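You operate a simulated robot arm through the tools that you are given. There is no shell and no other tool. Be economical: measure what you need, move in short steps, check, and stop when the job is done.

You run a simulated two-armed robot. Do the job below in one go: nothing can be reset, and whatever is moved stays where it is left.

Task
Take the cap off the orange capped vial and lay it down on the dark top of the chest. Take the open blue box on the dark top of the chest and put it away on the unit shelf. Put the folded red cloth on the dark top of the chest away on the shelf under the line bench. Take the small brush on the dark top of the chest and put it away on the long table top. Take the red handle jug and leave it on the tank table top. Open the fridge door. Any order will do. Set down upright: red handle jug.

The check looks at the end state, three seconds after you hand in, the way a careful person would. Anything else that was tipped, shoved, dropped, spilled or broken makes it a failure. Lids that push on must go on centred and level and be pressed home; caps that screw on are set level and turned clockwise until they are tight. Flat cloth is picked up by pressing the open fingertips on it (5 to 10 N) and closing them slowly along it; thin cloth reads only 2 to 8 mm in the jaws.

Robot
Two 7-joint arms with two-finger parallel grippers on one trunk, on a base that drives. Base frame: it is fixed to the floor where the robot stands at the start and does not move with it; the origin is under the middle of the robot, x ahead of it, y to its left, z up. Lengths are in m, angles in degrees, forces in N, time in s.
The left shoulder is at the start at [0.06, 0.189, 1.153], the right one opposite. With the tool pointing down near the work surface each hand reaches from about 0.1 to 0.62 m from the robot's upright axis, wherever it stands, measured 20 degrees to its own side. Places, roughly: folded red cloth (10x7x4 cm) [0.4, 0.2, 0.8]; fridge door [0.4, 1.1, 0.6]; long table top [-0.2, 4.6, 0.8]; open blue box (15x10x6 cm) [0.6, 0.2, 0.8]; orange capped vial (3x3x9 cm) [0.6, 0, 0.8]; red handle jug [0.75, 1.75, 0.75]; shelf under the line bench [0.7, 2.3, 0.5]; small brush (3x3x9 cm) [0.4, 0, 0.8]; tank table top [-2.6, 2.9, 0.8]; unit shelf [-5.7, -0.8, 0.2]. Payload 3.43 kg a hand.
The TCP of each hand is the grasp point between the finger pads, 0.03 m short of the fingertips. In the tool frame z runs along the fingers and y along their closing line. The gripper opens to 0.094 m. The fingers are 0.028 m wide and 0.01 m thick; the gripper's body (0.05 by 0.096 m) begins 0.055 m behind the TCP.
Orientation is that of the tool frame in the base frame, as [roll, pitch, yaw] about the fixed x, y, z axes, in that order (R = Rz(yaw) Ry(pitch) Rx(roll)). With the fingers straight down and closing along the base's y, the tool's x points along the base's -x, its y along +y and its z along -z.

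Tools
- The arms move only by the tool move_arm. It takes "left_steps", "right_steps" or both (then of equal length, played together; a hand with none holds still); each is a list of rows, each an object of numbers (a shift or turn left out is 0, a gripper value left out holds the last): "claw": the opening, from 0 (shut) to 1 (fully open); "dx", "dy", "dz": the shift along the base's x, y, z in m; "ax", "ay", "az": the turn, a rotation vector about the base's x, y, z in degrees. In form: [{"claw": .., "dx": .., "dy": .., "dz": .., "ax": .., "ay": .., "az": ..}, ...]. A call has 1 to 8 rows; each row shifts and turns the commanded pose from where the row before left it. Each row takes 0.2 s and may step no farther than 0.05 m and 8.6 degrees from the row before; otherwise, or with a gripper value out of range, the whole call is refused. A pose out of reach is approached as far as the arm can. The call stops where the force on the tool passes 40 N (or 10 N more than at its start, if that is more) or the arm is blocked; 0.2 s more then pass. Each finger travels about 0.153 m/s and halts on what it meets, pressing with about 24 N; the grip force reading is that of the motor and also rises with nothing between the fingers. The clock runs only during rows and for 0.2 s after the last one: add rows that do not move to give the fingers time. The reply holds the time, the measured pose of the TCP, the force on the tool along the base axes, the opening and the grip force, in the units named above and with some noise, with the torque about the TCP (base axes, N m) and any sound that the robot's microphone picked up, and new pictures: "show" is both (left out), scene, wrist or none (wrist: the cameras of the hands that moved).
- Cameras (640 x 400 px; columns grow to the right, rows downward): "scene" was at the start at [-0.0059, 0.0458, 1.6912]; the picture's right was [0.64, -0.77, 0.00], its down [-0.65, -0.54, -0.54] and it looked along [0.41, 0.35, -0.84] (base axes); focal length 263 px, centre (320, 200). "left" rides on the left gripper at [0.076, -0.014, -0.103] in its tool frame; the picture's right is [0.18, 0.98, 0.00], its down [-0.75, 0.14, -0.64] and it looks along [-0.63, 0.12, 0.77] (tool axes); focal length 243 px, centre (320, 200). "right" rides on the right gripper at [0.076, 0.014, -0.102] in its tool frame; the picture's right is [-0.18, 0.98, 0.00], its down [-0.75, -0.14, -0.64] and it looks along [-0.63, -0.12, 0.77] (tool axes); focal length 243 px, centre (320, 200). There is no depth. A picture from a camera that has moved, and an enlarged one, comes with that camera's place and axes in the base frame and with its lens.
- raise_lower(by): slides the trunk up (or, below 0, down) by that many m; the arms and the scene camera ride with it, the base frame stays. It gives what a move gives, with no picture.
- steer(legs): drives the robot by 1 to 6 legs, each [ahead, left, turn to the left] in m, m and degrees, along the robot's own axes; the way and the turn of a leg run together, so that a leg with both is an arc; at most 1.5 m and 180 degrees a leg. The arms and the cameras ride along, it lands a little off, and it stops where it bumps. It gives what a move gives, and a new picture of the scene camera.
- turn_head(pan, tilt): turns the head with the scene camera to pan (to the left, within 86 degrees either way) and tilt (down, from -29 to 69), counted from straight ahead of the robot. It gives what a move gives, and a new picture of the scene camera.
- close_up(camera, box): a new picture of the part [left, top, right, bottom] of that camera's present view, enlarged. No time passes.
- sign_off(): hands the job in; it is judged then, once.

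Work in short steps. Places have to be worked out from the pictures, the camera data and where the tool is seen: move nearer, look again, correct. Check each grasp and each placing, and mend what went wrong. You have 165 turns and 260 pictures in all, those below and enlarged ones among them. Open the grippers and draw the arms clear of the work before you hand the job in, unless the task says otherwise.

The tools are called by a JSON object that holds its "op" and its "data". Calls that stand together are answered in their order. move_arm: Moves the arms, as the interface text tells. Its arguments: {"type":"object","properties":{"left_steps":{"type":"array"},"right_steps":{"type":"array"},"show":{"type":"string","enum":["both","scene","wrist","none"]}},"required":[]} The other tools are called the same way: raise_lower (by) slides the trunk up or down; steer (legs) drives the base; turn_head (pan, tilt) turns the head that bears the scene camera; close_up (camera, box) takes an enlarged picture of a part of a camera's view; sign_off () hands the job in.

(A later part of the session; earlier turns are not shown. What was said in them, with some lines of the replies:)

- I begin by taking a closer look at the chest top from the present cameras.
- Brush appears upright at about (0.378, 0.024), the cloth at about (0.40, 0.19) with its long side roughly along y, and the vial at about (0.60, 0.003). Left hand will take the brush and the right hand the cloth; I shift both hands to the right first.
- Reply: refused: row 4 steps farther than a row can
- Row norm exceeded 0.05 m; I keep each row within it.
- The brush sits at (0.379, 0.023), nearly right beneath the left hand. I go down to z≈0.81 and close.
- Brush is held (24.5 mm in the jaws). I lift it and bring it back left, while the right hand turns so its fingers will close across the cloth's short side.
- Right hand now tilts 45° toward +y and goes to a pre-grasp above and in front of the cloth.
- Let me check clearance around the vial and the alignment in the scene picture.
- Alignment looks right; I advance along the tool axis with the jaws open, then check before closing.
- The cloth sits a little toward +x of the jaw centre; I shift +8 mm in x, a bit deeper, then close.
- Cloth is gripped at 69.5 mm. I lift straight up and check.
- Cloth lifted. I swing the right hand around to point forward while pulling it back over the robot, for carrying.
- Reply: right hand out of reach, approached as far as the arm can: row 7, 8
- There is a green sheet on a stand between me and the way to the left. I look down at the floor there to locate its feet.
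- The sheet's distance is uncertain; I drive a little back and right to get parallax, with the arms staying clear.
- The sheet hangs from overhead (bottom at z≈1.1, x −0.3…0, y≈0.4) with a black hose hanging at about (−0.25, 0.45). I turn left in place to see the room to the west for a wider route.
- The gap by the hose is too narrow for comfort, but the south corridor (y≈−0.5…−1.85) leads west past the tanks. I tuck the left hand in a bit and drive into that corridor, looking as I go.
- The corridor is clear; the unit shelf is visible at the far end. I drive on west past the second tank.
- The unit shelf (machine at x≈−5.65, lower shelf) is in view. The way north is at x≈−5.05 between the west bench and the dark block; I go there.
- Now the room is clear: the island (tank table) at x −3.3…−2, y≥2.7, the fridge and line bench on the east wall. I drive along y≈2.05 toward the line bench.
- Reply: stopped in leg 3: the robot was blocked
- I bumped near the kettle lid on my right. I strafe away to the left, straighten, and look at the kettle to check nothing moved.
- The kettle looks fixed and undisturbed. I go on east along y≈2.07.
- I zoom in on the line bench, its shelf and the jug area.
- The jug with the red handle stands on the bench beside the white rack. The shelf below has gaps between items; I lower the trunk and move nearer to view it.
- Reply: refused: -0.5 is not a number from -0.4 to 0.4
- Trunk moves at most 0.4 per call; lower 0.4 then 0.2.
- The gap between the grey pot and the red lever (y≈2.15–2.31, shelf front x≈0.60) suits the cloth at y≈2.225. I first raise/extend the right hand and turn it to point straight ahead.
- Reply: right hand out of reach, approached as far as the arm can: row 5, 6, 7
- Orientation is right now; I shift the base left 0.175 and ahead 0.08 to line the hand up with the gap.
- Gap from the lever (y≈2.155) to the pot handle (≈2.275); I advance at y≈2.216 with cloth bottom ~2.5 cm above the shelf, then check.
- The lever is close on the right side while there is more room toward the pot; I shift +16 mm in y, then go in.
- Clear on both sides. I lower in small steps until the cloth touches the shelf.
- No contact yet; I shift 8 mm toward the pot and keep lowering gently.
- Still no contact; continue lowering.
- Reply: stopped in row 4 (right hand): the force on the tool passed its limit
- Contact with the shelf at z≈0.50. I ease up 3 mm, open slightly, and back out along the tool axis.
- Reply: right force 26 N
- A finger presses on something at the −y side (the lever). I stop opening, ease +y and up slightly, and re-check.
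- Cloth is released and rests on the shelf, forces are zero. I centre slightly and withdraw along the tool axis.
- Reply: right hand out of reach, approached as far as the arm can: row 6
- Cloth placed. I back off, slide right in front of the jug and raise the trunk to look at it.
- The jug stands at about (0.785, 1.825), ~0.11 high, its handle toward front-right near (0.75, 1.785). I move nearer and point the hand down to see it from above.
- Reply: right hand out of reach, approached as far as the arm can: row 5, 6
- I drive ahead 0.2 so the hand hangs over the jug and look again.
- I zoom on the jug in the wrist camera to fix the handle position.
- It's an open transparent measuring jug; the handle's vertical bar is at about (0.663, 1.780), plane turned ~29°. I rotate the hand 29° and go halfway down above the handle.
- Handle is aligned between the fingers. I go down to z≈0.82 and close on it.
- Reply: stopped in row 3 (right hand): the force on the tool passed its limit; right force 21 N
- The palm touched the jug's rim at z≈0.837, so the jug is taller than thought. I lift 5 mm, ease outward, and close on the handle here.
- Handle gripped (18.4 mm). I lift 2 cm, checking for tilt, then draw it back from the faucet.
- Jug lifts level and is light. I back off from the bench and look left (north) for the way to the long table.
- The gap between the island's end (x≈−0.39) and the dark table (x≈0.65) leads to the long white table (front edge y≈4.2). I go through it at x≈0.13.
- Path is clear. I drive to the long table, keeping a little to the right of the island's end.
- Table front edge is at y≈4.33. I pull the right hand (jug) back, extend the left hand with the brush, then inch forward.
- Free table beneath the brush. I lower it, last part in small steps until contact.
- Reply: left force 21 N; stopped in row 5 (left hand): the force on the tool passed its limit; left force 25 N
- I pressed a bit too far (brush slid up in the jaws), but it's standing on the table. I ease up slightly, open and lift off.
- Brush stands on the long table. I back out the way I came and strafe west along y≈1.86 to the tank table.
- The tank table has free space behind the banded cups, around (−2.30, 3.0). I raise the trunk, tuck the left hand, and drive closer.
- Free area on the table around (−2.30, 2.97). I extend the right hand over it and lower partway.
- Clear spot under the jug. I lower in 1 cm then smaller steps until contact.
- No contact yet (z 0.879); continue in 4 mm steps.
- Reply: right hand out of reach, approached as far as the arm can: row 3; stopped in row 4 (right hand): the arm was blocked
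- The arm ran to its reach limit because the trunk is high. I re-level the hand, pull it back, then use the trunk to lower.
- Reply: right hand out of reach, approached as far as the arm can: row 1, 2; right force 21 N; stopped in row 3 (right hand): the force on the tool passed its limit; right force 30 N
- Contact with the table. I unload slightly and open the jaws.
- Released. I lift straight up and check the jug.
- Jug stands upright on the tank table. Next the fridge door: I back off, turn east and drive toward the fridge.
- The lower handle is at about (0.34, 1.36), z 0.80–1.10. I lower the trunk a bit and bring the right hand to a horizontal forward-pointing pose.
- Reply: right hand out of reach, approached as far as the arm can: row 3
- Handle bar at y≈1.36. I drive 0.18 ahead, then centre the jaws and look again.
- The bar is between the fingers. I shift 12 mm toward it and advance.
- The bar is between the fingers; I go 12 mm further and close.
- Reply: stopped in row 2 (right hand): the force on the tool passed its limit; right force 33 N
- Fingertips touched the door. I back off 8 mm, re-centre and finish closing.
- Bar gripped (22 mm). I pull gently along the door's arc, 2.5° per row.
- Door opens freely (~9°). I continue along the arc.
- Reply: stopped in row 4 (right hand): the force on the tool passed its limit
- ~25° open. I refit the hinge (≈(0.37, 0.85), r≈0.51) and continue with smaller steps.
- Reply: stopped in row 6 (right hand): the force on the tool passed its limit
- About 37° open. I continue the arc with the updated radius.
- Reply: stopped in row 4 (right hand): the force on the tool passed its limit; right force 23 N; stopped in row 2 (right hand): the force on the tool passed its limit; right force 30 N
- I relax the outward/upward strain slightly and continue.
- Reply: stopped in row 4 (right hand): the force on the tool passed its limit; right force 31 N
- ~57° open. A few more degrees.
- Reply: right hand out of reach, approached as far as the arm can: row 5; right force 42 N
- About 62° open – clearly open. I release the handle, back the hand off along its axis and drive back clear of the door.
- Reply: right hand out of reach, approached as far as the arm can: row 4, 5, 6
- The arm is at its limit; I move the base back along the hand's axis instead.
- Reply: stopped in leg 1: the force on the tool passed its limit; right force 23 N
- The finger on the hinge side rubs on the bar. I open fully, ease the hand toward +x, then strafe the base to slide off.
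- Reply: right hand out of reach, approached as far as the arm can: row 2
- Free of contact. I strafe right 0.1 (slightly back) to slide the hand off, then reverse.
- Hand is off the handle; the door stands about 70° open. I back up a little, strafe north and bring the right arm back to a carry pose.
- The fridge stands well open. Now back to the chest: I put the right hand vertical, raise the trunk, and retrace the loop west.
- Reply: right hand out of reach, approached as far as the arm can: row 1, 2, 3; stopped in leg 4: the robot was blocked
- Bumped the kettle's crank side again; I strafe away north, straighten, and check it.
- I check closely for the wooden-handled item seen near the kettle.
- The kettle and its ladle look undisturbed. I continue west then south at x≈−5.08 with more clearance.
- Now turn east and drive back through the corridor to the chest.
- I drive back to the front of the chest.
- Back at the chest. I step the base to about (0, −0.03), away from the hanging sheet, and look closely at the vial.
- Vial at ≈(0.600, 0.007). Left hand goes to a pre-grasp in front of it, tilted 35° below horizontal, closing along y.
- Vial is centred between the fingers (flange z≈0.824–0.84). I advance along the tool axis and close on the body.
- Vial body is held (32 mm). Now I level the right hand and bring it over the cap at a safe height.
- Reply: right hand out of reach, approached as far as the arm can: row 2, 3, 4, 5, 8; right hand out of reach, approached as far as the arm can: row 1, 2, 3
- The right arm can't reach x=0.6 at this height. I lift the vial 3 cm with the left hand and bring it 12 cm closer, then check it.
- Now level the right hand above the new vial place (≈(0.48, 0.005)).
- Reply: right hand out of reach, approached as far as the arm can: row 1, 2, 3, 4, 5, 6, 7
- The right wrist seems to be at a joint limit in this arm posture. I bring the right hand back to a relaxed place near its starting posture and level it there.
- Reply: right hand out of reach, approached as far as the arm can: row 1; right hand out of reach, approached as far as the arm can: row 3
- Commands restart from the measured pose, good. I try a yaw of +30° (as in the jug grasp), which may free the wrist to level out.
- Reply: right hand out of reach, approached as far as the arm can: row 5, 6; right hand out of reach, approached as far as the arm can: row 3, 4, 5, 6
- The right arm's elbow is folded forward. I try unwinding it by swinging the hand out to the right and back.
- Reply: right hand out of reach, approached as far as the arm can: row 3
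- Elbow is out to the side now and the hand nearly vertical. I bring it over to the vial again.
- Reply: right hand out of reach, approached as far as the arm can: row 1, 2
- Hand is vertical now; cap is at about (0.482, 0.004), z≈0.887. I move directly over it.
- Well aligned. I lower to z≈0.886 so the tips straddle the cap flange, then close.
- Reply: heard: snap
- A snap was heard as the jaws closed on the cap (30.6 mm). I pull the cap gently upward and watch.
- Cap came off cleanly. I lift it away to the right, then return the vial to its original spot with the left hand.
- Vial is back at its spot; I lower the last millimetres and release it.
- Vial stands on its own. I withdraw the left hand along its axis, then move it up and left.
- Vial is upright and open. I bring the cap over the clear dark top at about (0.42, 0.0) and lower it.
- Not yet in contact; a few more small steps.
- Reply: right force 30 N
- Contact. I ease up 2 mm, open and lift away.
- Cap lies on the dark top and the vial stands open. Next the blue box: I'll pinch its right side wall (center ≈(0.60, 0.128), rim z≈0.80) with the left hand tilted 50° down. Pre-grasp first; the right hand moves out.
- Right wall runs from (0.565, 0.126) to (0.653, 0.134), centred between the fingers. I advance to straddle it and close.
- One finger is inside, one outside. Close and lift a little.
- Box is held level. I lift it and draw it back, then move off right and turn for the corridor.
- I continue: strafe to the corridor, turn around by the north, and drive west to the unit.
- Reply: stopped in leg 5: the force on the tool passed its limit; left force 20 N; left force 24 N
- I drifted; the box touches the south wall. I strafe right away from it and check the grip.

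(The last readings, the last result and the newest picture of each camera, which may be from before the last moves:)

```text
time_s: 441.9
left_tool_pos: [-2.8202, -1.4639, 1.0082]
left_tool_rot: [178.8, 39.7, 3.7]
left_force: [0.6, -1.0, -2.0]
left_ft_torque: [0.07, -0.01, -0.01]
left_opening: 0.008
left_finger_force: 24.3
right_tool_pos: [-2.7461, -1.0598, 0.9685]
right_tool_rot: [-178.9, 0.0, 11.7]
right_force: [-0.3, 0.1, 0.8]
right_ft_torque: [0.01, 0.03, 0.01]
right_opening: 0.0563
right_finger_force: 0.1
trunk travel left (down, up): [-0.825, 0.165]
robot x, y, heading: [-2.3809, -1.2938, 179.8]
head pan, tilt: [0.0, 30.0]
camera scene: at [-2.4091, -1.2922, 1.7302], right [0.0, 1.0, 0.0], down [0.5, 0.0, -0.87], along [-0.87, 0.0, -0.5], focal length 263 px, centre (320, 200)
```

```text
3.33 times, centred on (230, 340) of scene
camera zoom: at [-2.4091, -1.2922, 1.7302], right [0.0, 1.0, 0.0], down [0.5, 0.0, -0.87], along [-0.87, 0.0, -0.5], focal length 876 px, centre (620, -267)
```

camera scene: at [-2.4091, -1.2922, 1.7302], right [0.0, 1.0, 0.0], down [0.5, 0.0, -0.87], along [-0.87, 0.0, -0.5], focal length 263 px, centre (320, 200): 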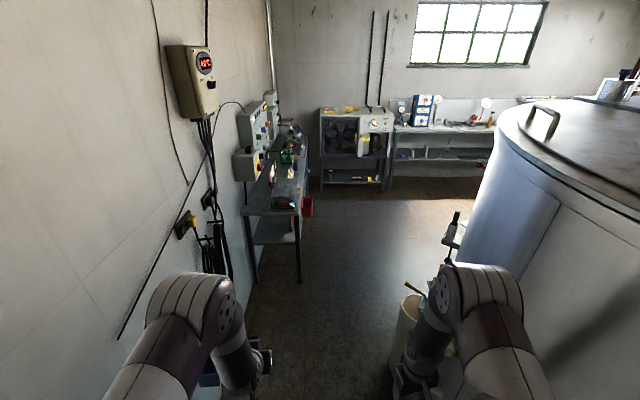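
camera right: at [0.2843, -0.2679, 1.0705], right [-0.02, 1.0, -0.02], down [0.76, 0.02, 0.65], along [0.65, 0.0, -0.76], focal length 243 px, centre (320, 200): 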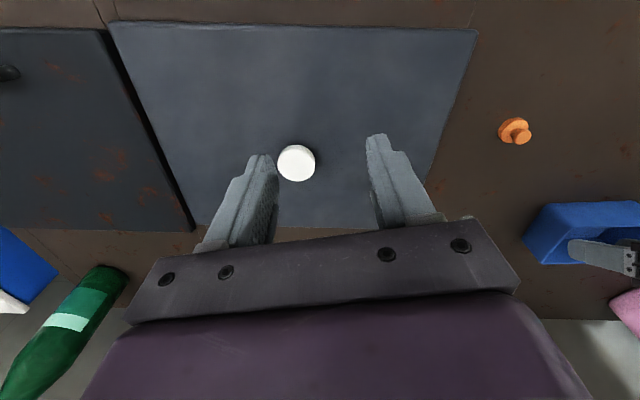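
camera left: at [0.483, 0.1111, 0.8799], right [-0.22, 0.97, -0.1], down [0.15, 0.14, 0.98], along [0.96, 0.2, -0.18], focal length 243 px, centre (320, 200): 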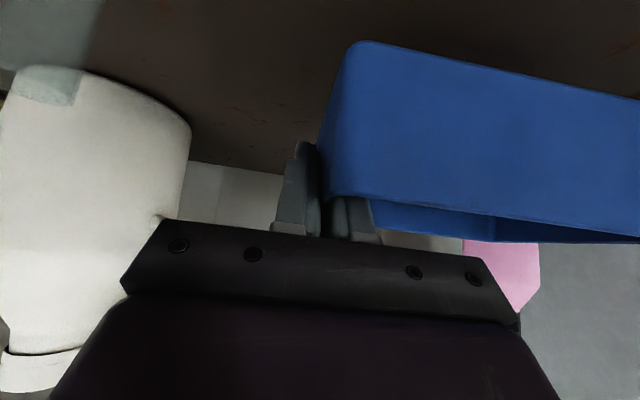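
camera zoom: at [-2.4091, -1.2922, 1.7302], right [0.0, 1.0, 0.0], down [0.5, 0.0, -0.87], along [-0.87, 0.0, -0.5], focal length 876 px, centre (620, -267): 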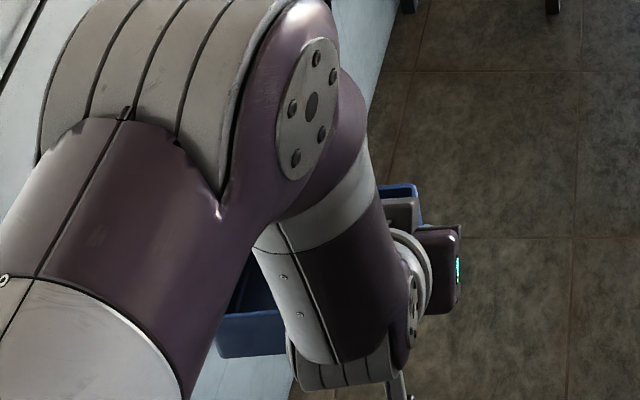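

Box still held fine. I continue past the tank, moving to y≈−0.95 before the side table, toward the unit.

{"op": "steer", "data": {"legs": [[0.6, 0, 0.2], [0.5, -0.27, 0], [0.85, -0.08, 0]]}}

{"op": "turn_head", "data": {"pan": 0, "tilt": 35}}

```text
time_s: 452.4
left_tool_pos: [-4.7797, -1.1692, 1.0081]
left_tool_rot: [178.8, 39.7, 5.9]
left_force: [0.5, -0.1, -2.0]
left_ft_torque: [0.12, -0.01, 0.01]
left_opening: 0.008
left_finger_force: 24.0
right_tool_pos: [-4.723, -0.7631, 0.9691]
right_tool_rot: [-178.9, 0.0, 13.9]
right_force: [0.7, 0.8, 1.0]
right_ft_torque: [0.01, 0.0, -0.01]
right_opening: 0.0565
right_finger_force: 0.0
trunk travel left (down, up): [-0.825, 0.165]
robot x, y, heading: [-4.3483, -0.9802, -177.8]
head pan, tilt: [0.0, 30.0]
camera scene: at [-4.3763, -0.9809, 1.7302], right [-0.04, 1.0, 0.0], down [0.5, 0.02, -0.87], along [-0.87, -0.03, -0.5], focal length 263 px, centre (320, 200)
```

scene: 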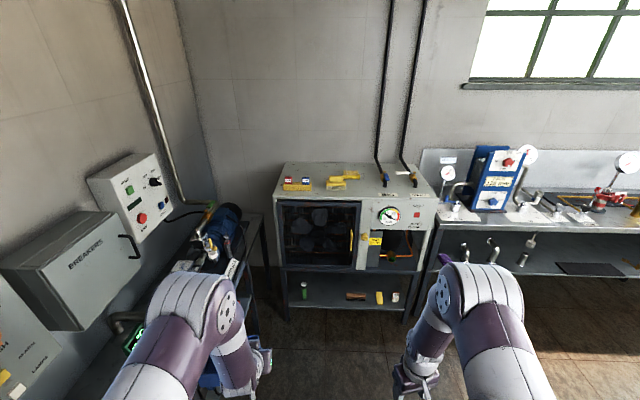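

```text
time_s: 453.0
left_tool_pos: [-4.7788, -1.1698, 1.0079]
left_tool_rot: [178.7, 39.7, 6.0]
left_force: [-0.1, -0.5, -1.3]
left_ft_torque: [0.09, 0.03, 0.01]
left_opening: 0.008
left_finger_force: 24.1
right_tool_pos: [-4.7231, -0.7647, 0.9683]
right_tool_rot: [-178.9, 0.0, 14.0]
right_force: [-0.4, 0.7, -0.2]
right_ft_torque: [-0.03, 0.01, 0.0]
right_opening: 0.0565
right_finger_force: 0.0
trunk travel left (down, up): [-0.825, 0.165]
robot x, y, heading: [-4.3459, -0.9802, -177.6]
head pan, tilt: [0.0, 35.0]
camera scene: at [-4.3746, -0.9807, 1.7224], right [-0.04, 1.0, 0.0], down [0.57, 0.02, -0.82], along [-0.82, -0.03, -0.57], focal length 263 px, centre (320, 200)
```

scene: 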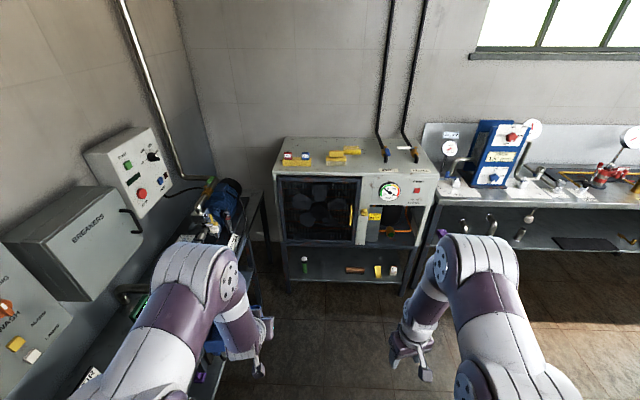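

The shelf under the cabinet has a free gap between the green bottle and the brown item (y≈−1.08…−0.85). I line up, then lower the trunk for a low view.

{"op": "steer", "data": {"legs": [[0.15, -0.28, -2.4]]}}

{"op": "raise_lower", "data": {"by": -0.4}}

{"op": "raise_lower", "data": {"by": -0.3}}

{"op": "turn_head", "data": {"pan": 10, "tilt": 30}}

```text
time_s: 455.1
left_tool_pos: [-4.9428, -0.8798, 1.0069]
left_tool_rot: [178.8, 39.6, 3.6]
left_force: [0.2, 0.3, -0.9]
left_ft_torque: [0.1, 0.02, -0.02]
left_opening: 0.008
left_finger_force: 24.2
right_tool_pos: [-4.8681, -0.4778, 0.9671]
right_tool_rot: [-179.0, 0.0, 11.6]
right_force: [-0.6, 0.0, -0.1]
right_ft_torque: [0.02, 0.01, 0.0]
right_opening: 0.0566
right_finger_force: 0.0
trunk travel left (down, up): [-0.825, 0.165]
robot x, y, heading: [-4.5038, -0.7088, 179.7]
head pan, tilt: [0.0, 35.0]
camera scene: at [-4.5283, -0.7099, 1.7224], right [0.01, 1.0, 0.0], down [0.57, 0.0, -0.82], along [-0.82, 0.0, -0.57], focal length 263 px, centre (320, 200)
```

scene: 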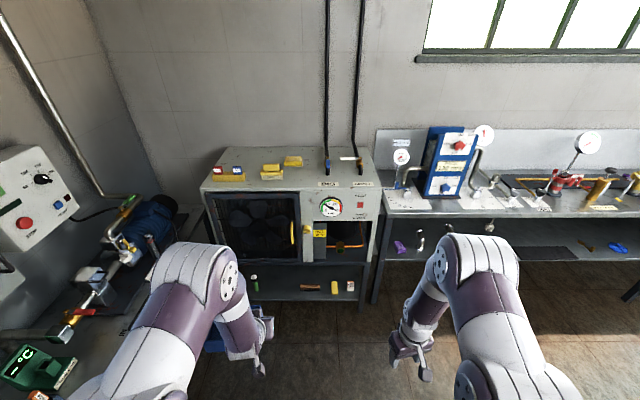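

```text
time_s: 458.9
left_tool_pos: [-4.9419, -0.8808, 0.6079]
left_tool_rot: [178.8, 39.8, 3.4]
left_force: [1.0, -0.2, -0.7]
left_ft_torque: [0.11, -0.01, -0.03]
left_opening: 0.008
left_finger_force: 24.3
right_tool_pos: [-4.8668, -0.4766, 0.5675]
right_tool_rot: [-178.9, 0.0, 11.6]
right_force: [0.0, -0.4, 0.7]
right_ft_torque: [0.0, -0.01, 0.0]
right_opening: 0.0564
right_finger_force: 0.1
trunk travel left (down, up): [-0.425, 0.565]
robot x, y, heading: [-4.5005, -0.7095, 179.6]
head pan, tilt: [0.0, 35.0]
```

```text
time_s: 461.9
left_tool_pos: [-4.941, -0.8798, 0.3074]
left_tool_rot: [178.8, 39.7, 3.5]
left_force: [0.1, 0.4, -2.0]
left_ft_torque: [0.08, 0.02, 0.0]
left_opening: 0.0079
left_finger_force: 24.4
right_tool_pos: [-4.8695, -0.4769, 0.2675]
right_tool_rot: [-178.9, 0.0, 11.6]
right_force: [0.1, -0.7, 0.2]
right_ft_torque: [0.05, -0.01, -0.01]
right_opening: 0.0566
right_finger_force: 0.1
trunk travel left (down, up): [-0.125, 0.865]
robot x, y, heading: [-4.4987, -0.7087, 179.6]
head pan, tilt: [0.0, 35.0]
```

```text
time_s: 462.7
left_tool_pos: [-4.9411, -0.879, 0.3071]
left_tool_rot: [178.8, 39.7, 3.5]
left_force: [-0.3, -0.2, -1.1]
left_ft_torque: [0.1, -0.03, 0.01]
left_opening: 0.0083
left_finger_force: 24.0
right_tool_pos: [-4.8682, -0.4772, 0.2675]
right_tool_rot: [-179.0, 0.1, 11.5]
right_force: [0.6, 0.5, -0.2]
right_ft_torque: [0.03, 0.03, 0.02]
right_opening: 0.0566
right_finger_force: 0.0
trunk travel left (down, up): [-0.125, 0.865]
robot x, y, heading: [-4.4987, -0.7087, 179.8]
head pan, tilt: [10.0, 30.0]
camera scene: at [-4.5297, -0.7248, 1.0301], right [-0.17, 0.99, 0.0], down [0.49, 0.08, -0.87], along [-0.85, -0.14, -0.5], focal length 263 px, centre (320, 200)
```

scene: 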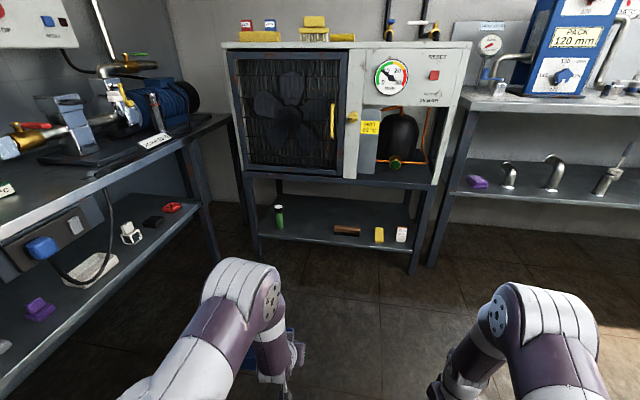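

{"op": "close_up", "data": {"camera": "scene", "box": [220, 150, 460, 300]}}

```text
2.67 times, centred on (340, 225) of scene
camera zoom: at [-4.5297, -0.7248, 1.0301], right [-0.17, 0.99, 0.0], down [0.49, 0.08, -0.87], along [-0.85, -0.14, -0.5], focal length 701 px, centre (267, 133)
```

zoom: 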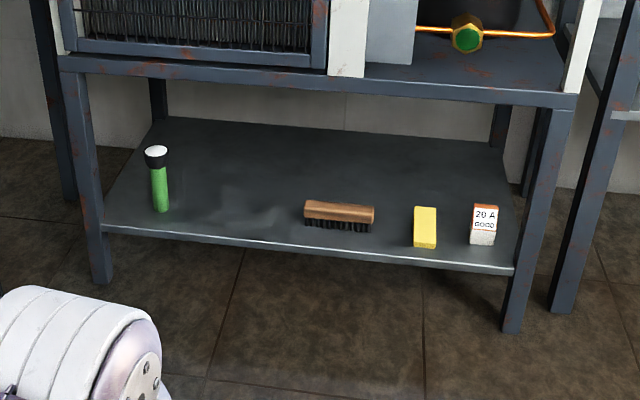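

Shelf: front x≈−5.60, top z≈0.145, cabinet underside z≈0.50; free gap y −1.115…−0.845. I'll put the box with its gripped wall at y≈−0.91. I tuck the right hand and drive closer.

{"op": "move_arm", "data": {"right_steps": [{"dx": 0.03, "dz": 0.03}, {"dx": 0.03, "dz": 0.03}, {"dx": 0.02, "dz": 0.03}], "show": "none"}}

{"op": "steer", "data": {"legs": [[0.48, 0.03, 0]]}}

{"op": "close_up", "data": {"camera": "left", "box": [0, 0, 640, 400]}}

```text
time_s: 463.5
left_tool_pos: [-4.9422, -0.8803, 0.3079]
left_tool_rot: [178.7, 39.7, 3.5]
left_force: [0.0, 0.1, -0.9]
left_ft_torque: [0.06, 0.02, 0.04]
left_opening: 0.008
left_finger_force: 24.1
right_tool_pos: [-4.7883, -0.4762, 0.3593]
right_tool_rot: [-178.9, 0.1, 11.6]
right_force: [0.4, 0.7, 0.0]
right_ft_torque: [-0.03, 0.01, 0.01]
right_opening: 0.0562
right_finger_force: 0.0
trunk travel left (down, up): [-0.125, 0.865]
robot x, y, heading: [-4.5018, -0.707, 179.5]
head pan, tilt: [10.0, 30.0]
```

```text
time_s: 466.3
left_tool_pos: [-5.4083, -0.9078, 0.3078]
left_tool_rot: [178.8, 39.7, 3.4]
left_force: [0.2, 0.1, -1.8]
left_ft_torque: [0.09, 0.02, 0.02]
left_opening: 0.0079
left_finger_force: 23.7
right_tool_pos: [-5.256, -0.5039, 0.3579]
right_tool_rot: [-178.9, -0.1, 11.5]
right_force: [0.4, 0.3, 0.0]
right_ft_torque: [0.01, -0.01, 0.0]
right_opening: 0.0562
right_finger_force: 0.1
trunk travel left (down, up): [-0.125, 0.865]
robot x, y, heading: [-4.9693, -0.7367, 179.8]
head pan, tilt: [10.0, 30.0]
camera scene: at [-4.9966, -0.7522, 1.0302], right [-0.17, 0.99, 0.0], down [0.49, 0.08, -0.87], along [-0.85, -0.15, -0.5], focal length 263 px, centre (320, 200)
```

scene: 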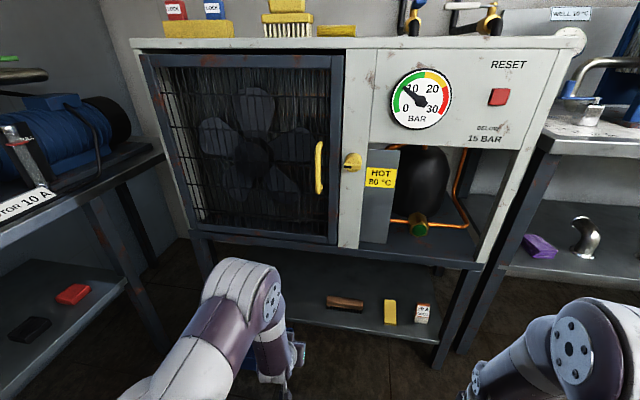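

```text
1.00 times, centred on (320, 200) of left
camera zoom: at [-5.2851, -0.8849, 0.3386], right [0.22, -0.97, -0.1], down [-0.16, -0.14, 0.98], along [-0.96, -0.19, -0.18], focal length 243 px, centre (320, 200)
```

zoom: 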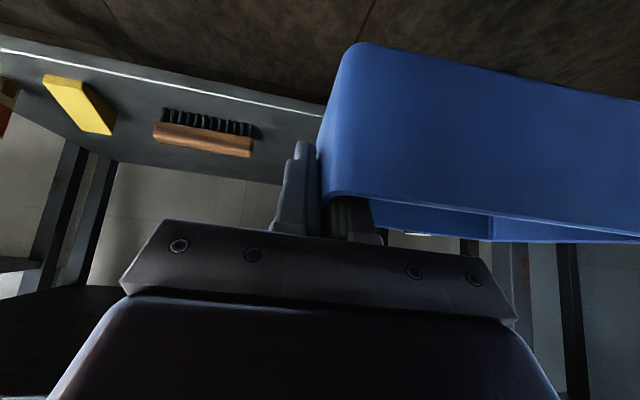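

Aligned. I lower the hand to z≈0.24, drive 0.12 further, then extend the arm onto the shelf.

{"op": "move_arm", "data": {"left_steps": [{"dz": -0.03}, {"dz": -0.035}, {}], "show": "none"}}

{"op": "steer", "data": {"legs": [[0.12, 0, 0]]}}

{"op": "move_arm", "data": {"left_steps": [{"dx": -0.03}, {"dx": -0.03}, {"dx": -0.03}, {"dx": -0.03}]}}

```text
time_s: 467.1
left_tool_pos: [-5.4103, -0.9083, 0.2409]
left_tool_rot: [178.8, 39.5, 3.6]
left_force: [0.0, 0.0, 0.0]
left_ft_torque: [0.1, 0.01, 0.05]
left_opening: 0.008
left_finger_force: 23.5
right_tool_pos: [-5.2555, -0.5044, 0.358]
right_tool_rot: [-178.9, -0.1, 11.5]
right_force: [0.3, 0.0, -0.5]
right_ft_torque: [0.02, -0.02, -0.04]
right_opening: 0.0565
right_finger_force: 0.0
trunk travel left (down, up): [-0.125, 0.865]
robot x, y, heading: [-4.9652, -0.7395, 180.0]
head pan, tilt: [10.0, 30.0]
```

```text
time_s: 468.3
left_tool_pos: [-5.5243, -0.9083, 0.2398]
left_tool_rot: [178.8, 39.8, 3.4]
left_force: [0.1, 0.1, -1.1]
left_ft_torque: [0.1, 0.02, -0.03]
left_opening: 0.0077
left_finger_force: 23.7
right_tool_pos: [-5.3694, -0.5035, 0.3587]
right_tool_rot: [-178.8, -0.1, 11.5]
right_force: [-1.0, -0.3, 0.5]
right_ft_torque: [0.01, -0.03, 0.01]
right_opening: 0.0564
right_finger_force: 0.1
trunk travel left (down, up): [-0.125, 0.865]
robot x, y, heading: [-5.078, -0.7359, 179.4]
head pan, tilt: [10.0, 30.0]
camera scene: at [-5.1102, -0.7516, 1.0302], right [-0.17, 0.99, 0.0], down [0.49, 0.08, -0.87], along [-0.85, -0.15, -0.5], focal length 263 px, centre (320, 200)
```

scene: 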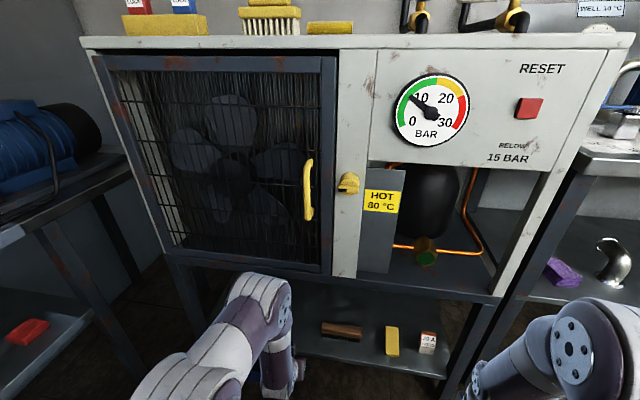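

```text
time_s: 469.3
left_tool_pos: [-5.6452, -0.9082, 0.2421]
left_tool_rot: [178.9, 39.5, 3.6]
left_force: [-0.7, -0.5, -1.1]
left_ft_torque: [0.07, 0.01, -0.03]
left_opening: 0.0078
left_finger_force: 24.3
right_tool_pos: [-5.3698, -0.5037, 0.3586]
right_tool_rot: [-178.9, 0.1, 11.6]
right_force: [0.1, -0.8, -0.7]
right_ft_torque: [0.01, 0.0, 0.01]
right_opening: 0.0564
right_finger_force: 0.2
trunk travel left (down, up): [-0.125, 0.865]
robot x, y, heading: [-5.0813, -0.738, 179.9]
head pan, tilt: [10.0, 30.0]
camera scene: at [-5.1103, -0.7516, 1.0302], right [-0.17, 0.99, 0.0], down [0.49, 0.08, -0.87], along [-0.85, -0.15, -0.5], focal length 263 px, centre (320, 200)
camera left: at [-5.5219, -0.8848, 0.2739], right [0.21, -0.97, -0.1], down [-0.16, -0.14, 0.98], along [-0.96, -0.19, -0.19], focal length 243 px, centre (320, 200)
```

scene: 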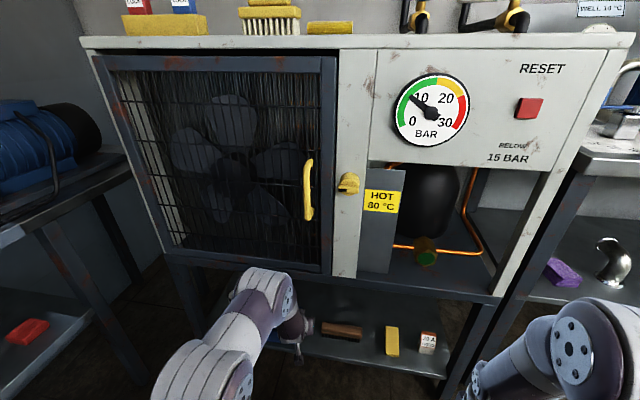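
left: 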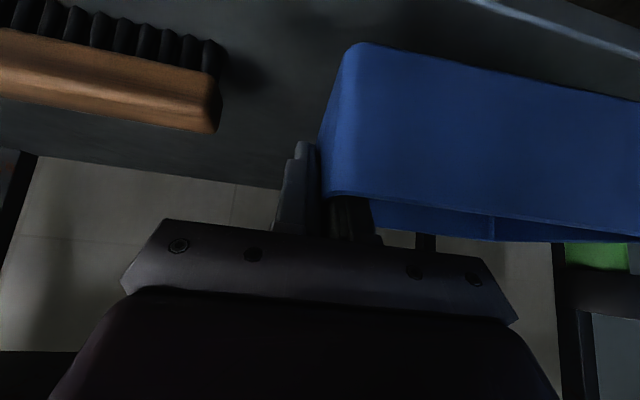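

Clear so far; box front is just at the shelf edge. I go 5 cm deeper in small steps.

{"op": "move_arm", "data": {"left_steps": [{"dx": -0.02}, {"dx": -0.02}, {"dx": -0.015}], "show": "wrist"}}

{"op": "close_up", "data": {"camera": "scene", "box": [200, 240, 400, 400]}}

```text
time_s: 470.1
left_tool_pos: [-5.7005, -0.9066, 0.2412]
left_tool_rot: [178.8, 39.6, 3.5]
left_force: [-0.4, -0.1, -2.2]
left_ft_torque: [0.09, -0.01, 0.0]
left_opening: 0.0081
left_finger_force: 23.7
right_tool_pos: [-5.369, -0.5032, 0.3594]
right_tool_rot: [-178.9, -0.1, 11.6]
right_force: [-0.3, -0.4, 0.5]
right_ft_torque: [0.0, 0.01, 0.0]
right_opening: 0.0564
right_finger_force: 0.0
trunk travel left (down, up): [-0.125, 0.865]
robot x, y, heading: [-5.0826, -0.7385, 179.7]
head pan, tilt: [10.0, 30.0]
camera left: at [-5.5773, -0.8842, 0.2728], right [0.21, -0.97, -0.1], down [-0.16, -0.14, 0.98], along [-0.96, -0.19, -0.19], focal length 243 px, centre (320, 200)
```

left: 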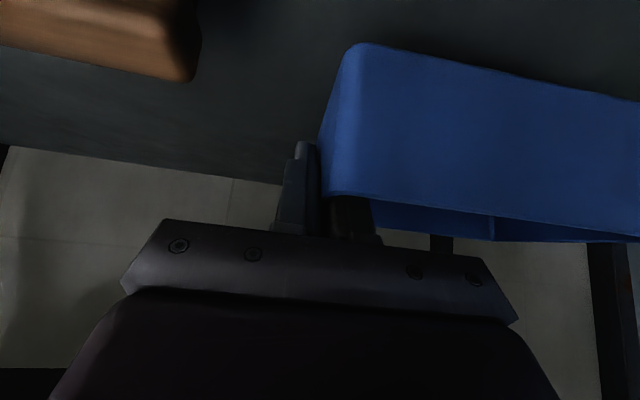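

```text
2.50 times, centred on (300, 320) of scene
camera zoom: at [-5.1104, -0.7516, 1.0302], right [-0.17, 0.99, 0.0], down [0.49, 0.08, -0.87], along [-0.85, -0.15, -0.5], focal length 657 px, centre (370, -100)
```

zoom: 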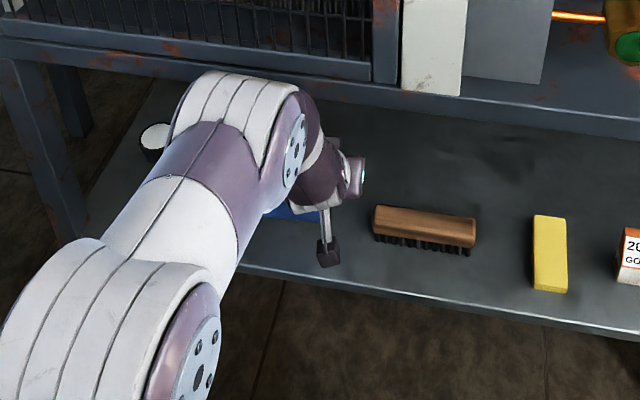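

The box is over the shelf between bottle and brush. Lower in small steps to contact.

{"op": "move_arm", "data": {"left_steps": [{"dz": -0.01}, {"dz": -0.01}, {"dz": -0.008}, {"dz": -0.005}, {"dz": -0.004}, {"dz": -0.004}], "show": "none"}}

{"op": "move_arm", "data": {"left_steps": [{"dz": -0.003}, {"dz": -0.003}, {"dz": -0.003}, {"dz": -0.003}, {"dz": -0.003}], "show": "wrist"}}

```text
time_s: 471.5
left_tool_pos: [-5.701, -0.9082, 0.2033]
left_tool_rot: [178.6, 40.2, 3.5]
left_force: [-3.5, -2.5, 20.5]
left_ft_torque: [0.0, -0.07, -0.02]
left_opening: 0.0084
left_finger_force: 24.5
right_tool_pos: [-5.3679, -0.504, 0.3598]
right_tool_rot: [-178.9, 0.1, 11.6]
right_force: [-0.6, 0.6, -0.3]
right_ft_torque: [-0.01, -0.03, -0.01]
right_opening: 0.0564
right_finger_force: 0.0
trunk travel left (down, up): [-0.125, 0.865]
robot x, y, heading: [-5.0816, -0.7354, 179.8]
head pan, tilt: [10.0, 30.0]
```

```text
time_s: 472.3
left_tool_pos: [-5.7035, -0.9064, 0.1952]
left_tool_rot: [178.7, 40.3, 3.5]
left_force: [0.0, -1.1, 16.6]
left_ft_torque: [0.18, -0.75, -0.03]
left_opening: 0.0082
left_finger_force: 24.2
right_tool_pos: [-5.3693, -0.5033, 0.3572]
right_tool_rot: [-178.9, 0.1, 11.6]
right_force: [-0.2, 0.1, -0.4]
right_ft_torque: [0.01, 0.0, 0.0]
right_opening: 0.0565
right_finger_force: 0.0
trunk travel left (down, up): [-0.125, 0.865]
robot x, y, heading: [-5.0813, -0.7365, 179.6]
head pan, tilt: [10.0, 30.0]
stopped in row 4 (left hand): the force on the tool passed its limit (the readings are from after the stop); the commanded pose is now the measured one
camera left: at [-5.5787, -0.884, 0.2252], right [0.21, -0.97, -0.1], down [-0.15, -0.14, 0.98], along [-0.97, -0.19, -0.17], focal length 243 px, centre (320, 200)
```

left: 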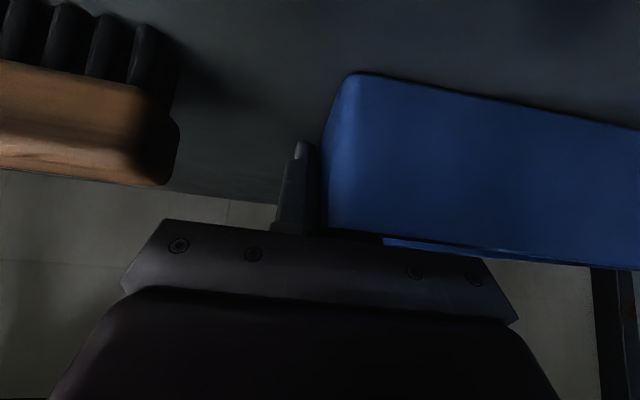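

On the shelf. I unload, open slightly and withdraw along the tool axis.

{"op": "move_arm", "data": {"left_steps": [{"dz": 0.004}, {"claw": 0.3}, {}, {"dx": 0.013, "dy": 0.001, "dz": 0.015}, {"dx": 0.02, "dy": 0.001, "dz": 0.023}, {"dx": 0.026, "dy": 0.002, "dz": 0.03}, {"dx": 0.04, "dz": 0.01}, {"dx": 0.045}]}}

{"op": "close_up", "data": {"camera": "left", "box": [0, 0, 640, 400]}}

```text
time_s: 474.1
left_tool_pos: [-5.5533, -0.9049, 0.2752]
left_tool_rot: [178.8, 39.8, 3.5]
left_force: [0.3, 0.4, -0.9]
left_ft_torque: [-0.01, 0.01, 0.0]
left_opening: 0.0279
left_finger_force: 0.0
right_tool_pos: [-5.3684, -0.5038, 0.3593]
right_tool_rot: [-178.9, 0.0, 11.6]
right_force: [0.1, 0.1, -0.8]
right_ft_torque: [-0.01, -0.02, -0.02]
right_opening: 0.0564
right_finger_force: 0.0
trunk travel left (down, up): [-0.125, 0.865]
robot x, y, heading: [-5.0813, -0.7374, 179.4]
head pan, tilt: [10.0, 30.0]
camera scene: at [-5.1102, -0.7516, 1.0302], right [-0.17, 0.99, 0.0], down [0.49, 0.08, -0.87], along [-0.85, -0.15, -0.5], focal length 263 px, centre (320, 200)
camera left: at [-5.4295, -0.8813, 0.307], right [0.21, -0.97, -0.1], down [-0.16, -0.14, 0.98], along [-0.96, -0.19, -0.18], focal length 243 px, centre (320, 200)
```

scene: 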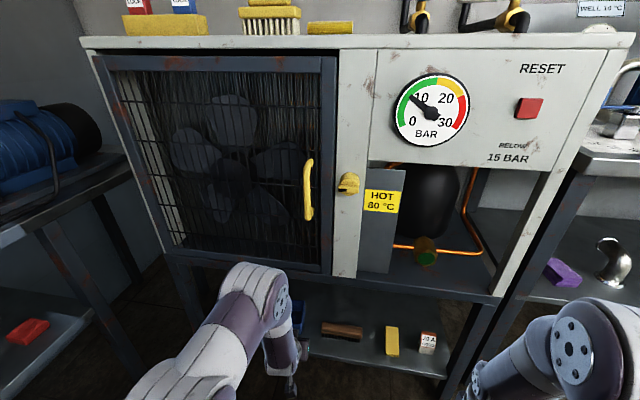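
left: 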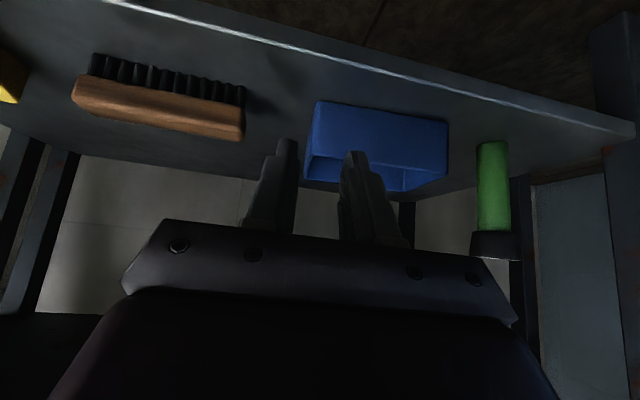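

```text
1.00 times, centred on (320, 200) of left
camera zoom: at [-5.4295, -0.8813, 0.307], right [0.21, -0.97, -0.1], down [-0.16, -0.14, 0.98], along [-0.96, -0.19, -0.18], focal length 243 px, centre (320, 200)
```

zoom: 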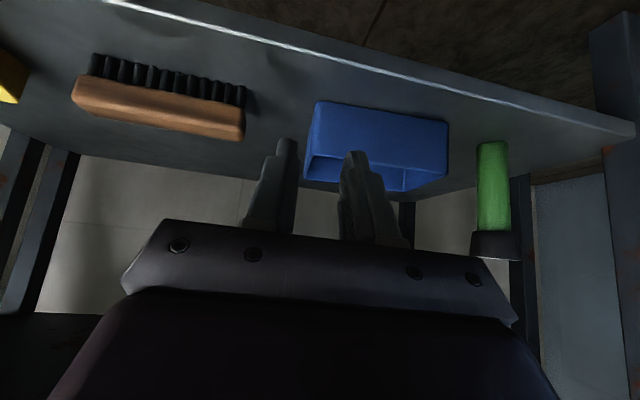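

The box stands on the unit shelf; neighbours are untouched. I back the robot off, open both grippers and raise the trunk a bit.

{"op": "steer", "data": {"legs": [[-0.5, 0, 0]]}}

{"op": "move_arm", "data": {"left_steps": [{"claw": 1}, {}, {}], "right_steps": [{"claw": 1}, {}, {}], "show": "scene"}}

{"op": "close_up", "data": {"camera": "scene", "box": [200, 130, 440, 300]}}

```text
time_s: 477.0
left_tool_pos: [-5.0702, -0.9069, 0.2765]
left_tool_rot: [178.8, 39.8, 3.6]
left_force: [-0.5, -0.8, 0.5]
left_ft_torque: [-0.01, -0.01, -0.02]
left_opening: 0.0283
left_finger_force: 0.1
right_tool_pos: [-4.8866, -0.5053, 0.3581]
right_tool_rot: [-178.9, 0.0, 11.6]
right_force: [0.1, 0.7, -0.5]
right_ft_torque: [-0.01, 0.0, -0.04]
right_opening: 0.0565
right_finger_force: 0.2
trunk travel left (down, up): [-0.125, 0.865]
robot x, y, heading: [-4.6011, -0.7385, 180.0]
head pan, tilt: [10.0, 30.0]
camera scene: at [-4.6279, -0.7536, 1.0302], right [-0.17, 0.99, 0.0], down [0.49, 0.09, -0.87], along [-0.85, -0.15, -0.5], focal length 263 px, centre (320, 200)
```

scene: 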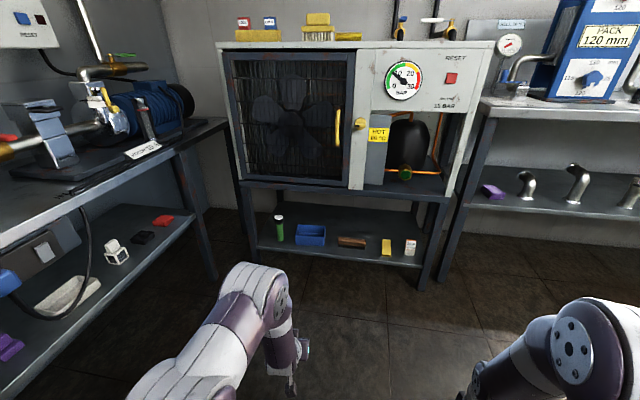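

```text
time_s: 477.8
left_tool_pos: [-5.0709, -0.9073, 0.2766]
left_tool_rot: [178.8, 39.9, 3.6]
left_force: [-0.1, 0.8, -0.2]
left_ft_torque: [0.02, 0.0, -0.01]
left_opening: 0.0939
left_finger_force: 0.1
right_tool_pos: [-4.8876, -0.5058, 0.3585]
right_tool_rot: [-178.9, -0.1, 11.7]
right_force: [0.0, -0.4, 0.2]
right_ft_torque: [-0.04, 0.02, -0.02]
right_opening: 0.0939
right_finger_force: 0.1
trunk travel left (down, up): [-0.125, 0.865]
robot x, y, heading: [-4.6002, -0.7367, 179.6]
head pan, tilt: [10.0, 30.0]
camera scene: at [-4.6278, -0.7536, 1.0302], right [-0.17, 0.99, 0.0], down [0.49, 0.09, -0.87], along [-0.85, -0.15, -0.5], focal length 263 px, centre (320, 200)
```

scene: 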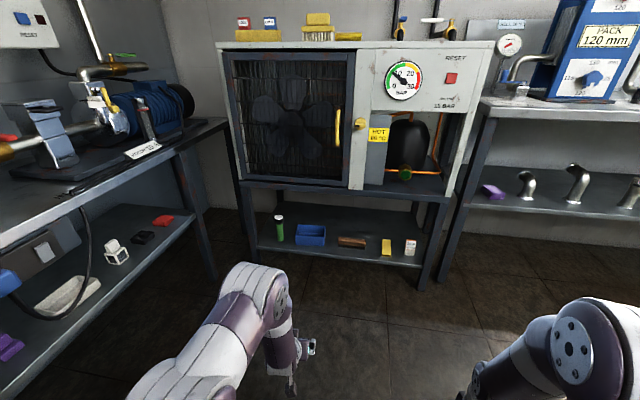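

```text
2.35 times, centred on (320, 215) of scene
camera zoom: at [-4.6278, -0.7536, 1.0302], right [-0.17, 0.99, 0.0], down [0.49, 0.09, -0.87], along [-0.85, -0.15, -0.5], focal length 618 px, centre (320, 165)
```

zoom: 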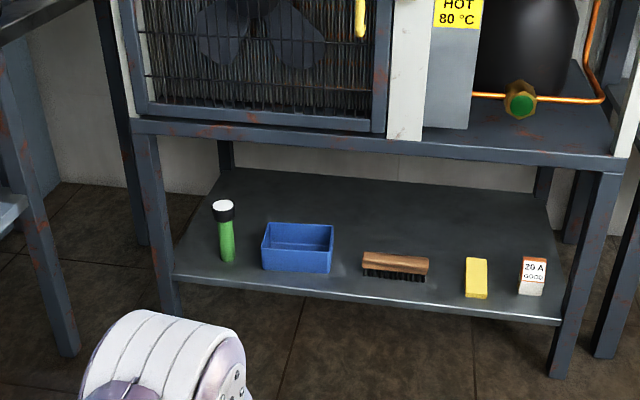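

All six jobs are done: the box is flat on the unit shelf, both grippers are open, and the arms are clear. I hand in.

{"op": "sign_off", "data": {}}

```text
The job is handed in.
```

I did all six jobs and handed in.

- **Vial cap:** off and lying on the dark top of the chest. The open vial is upright, back at its original spot.
- **Blue box:** on the unit shelf, between the green bottle and the brush already there.
- **Red cloth:** on the shelf under the line bench.
- **Small brush:** standing on the long table top.
- **Red handle jug:** upright on the tank table top.
- **Fridge:** lower door open about 70°.

While driving, I bumped the kettle stand twice, and the box brushed the south wall once. I saw nothing tipped or moved afterwards. I heard one snap as the jaws closed on the vial cap. The cap then lifted off freely and the vial looked intact.
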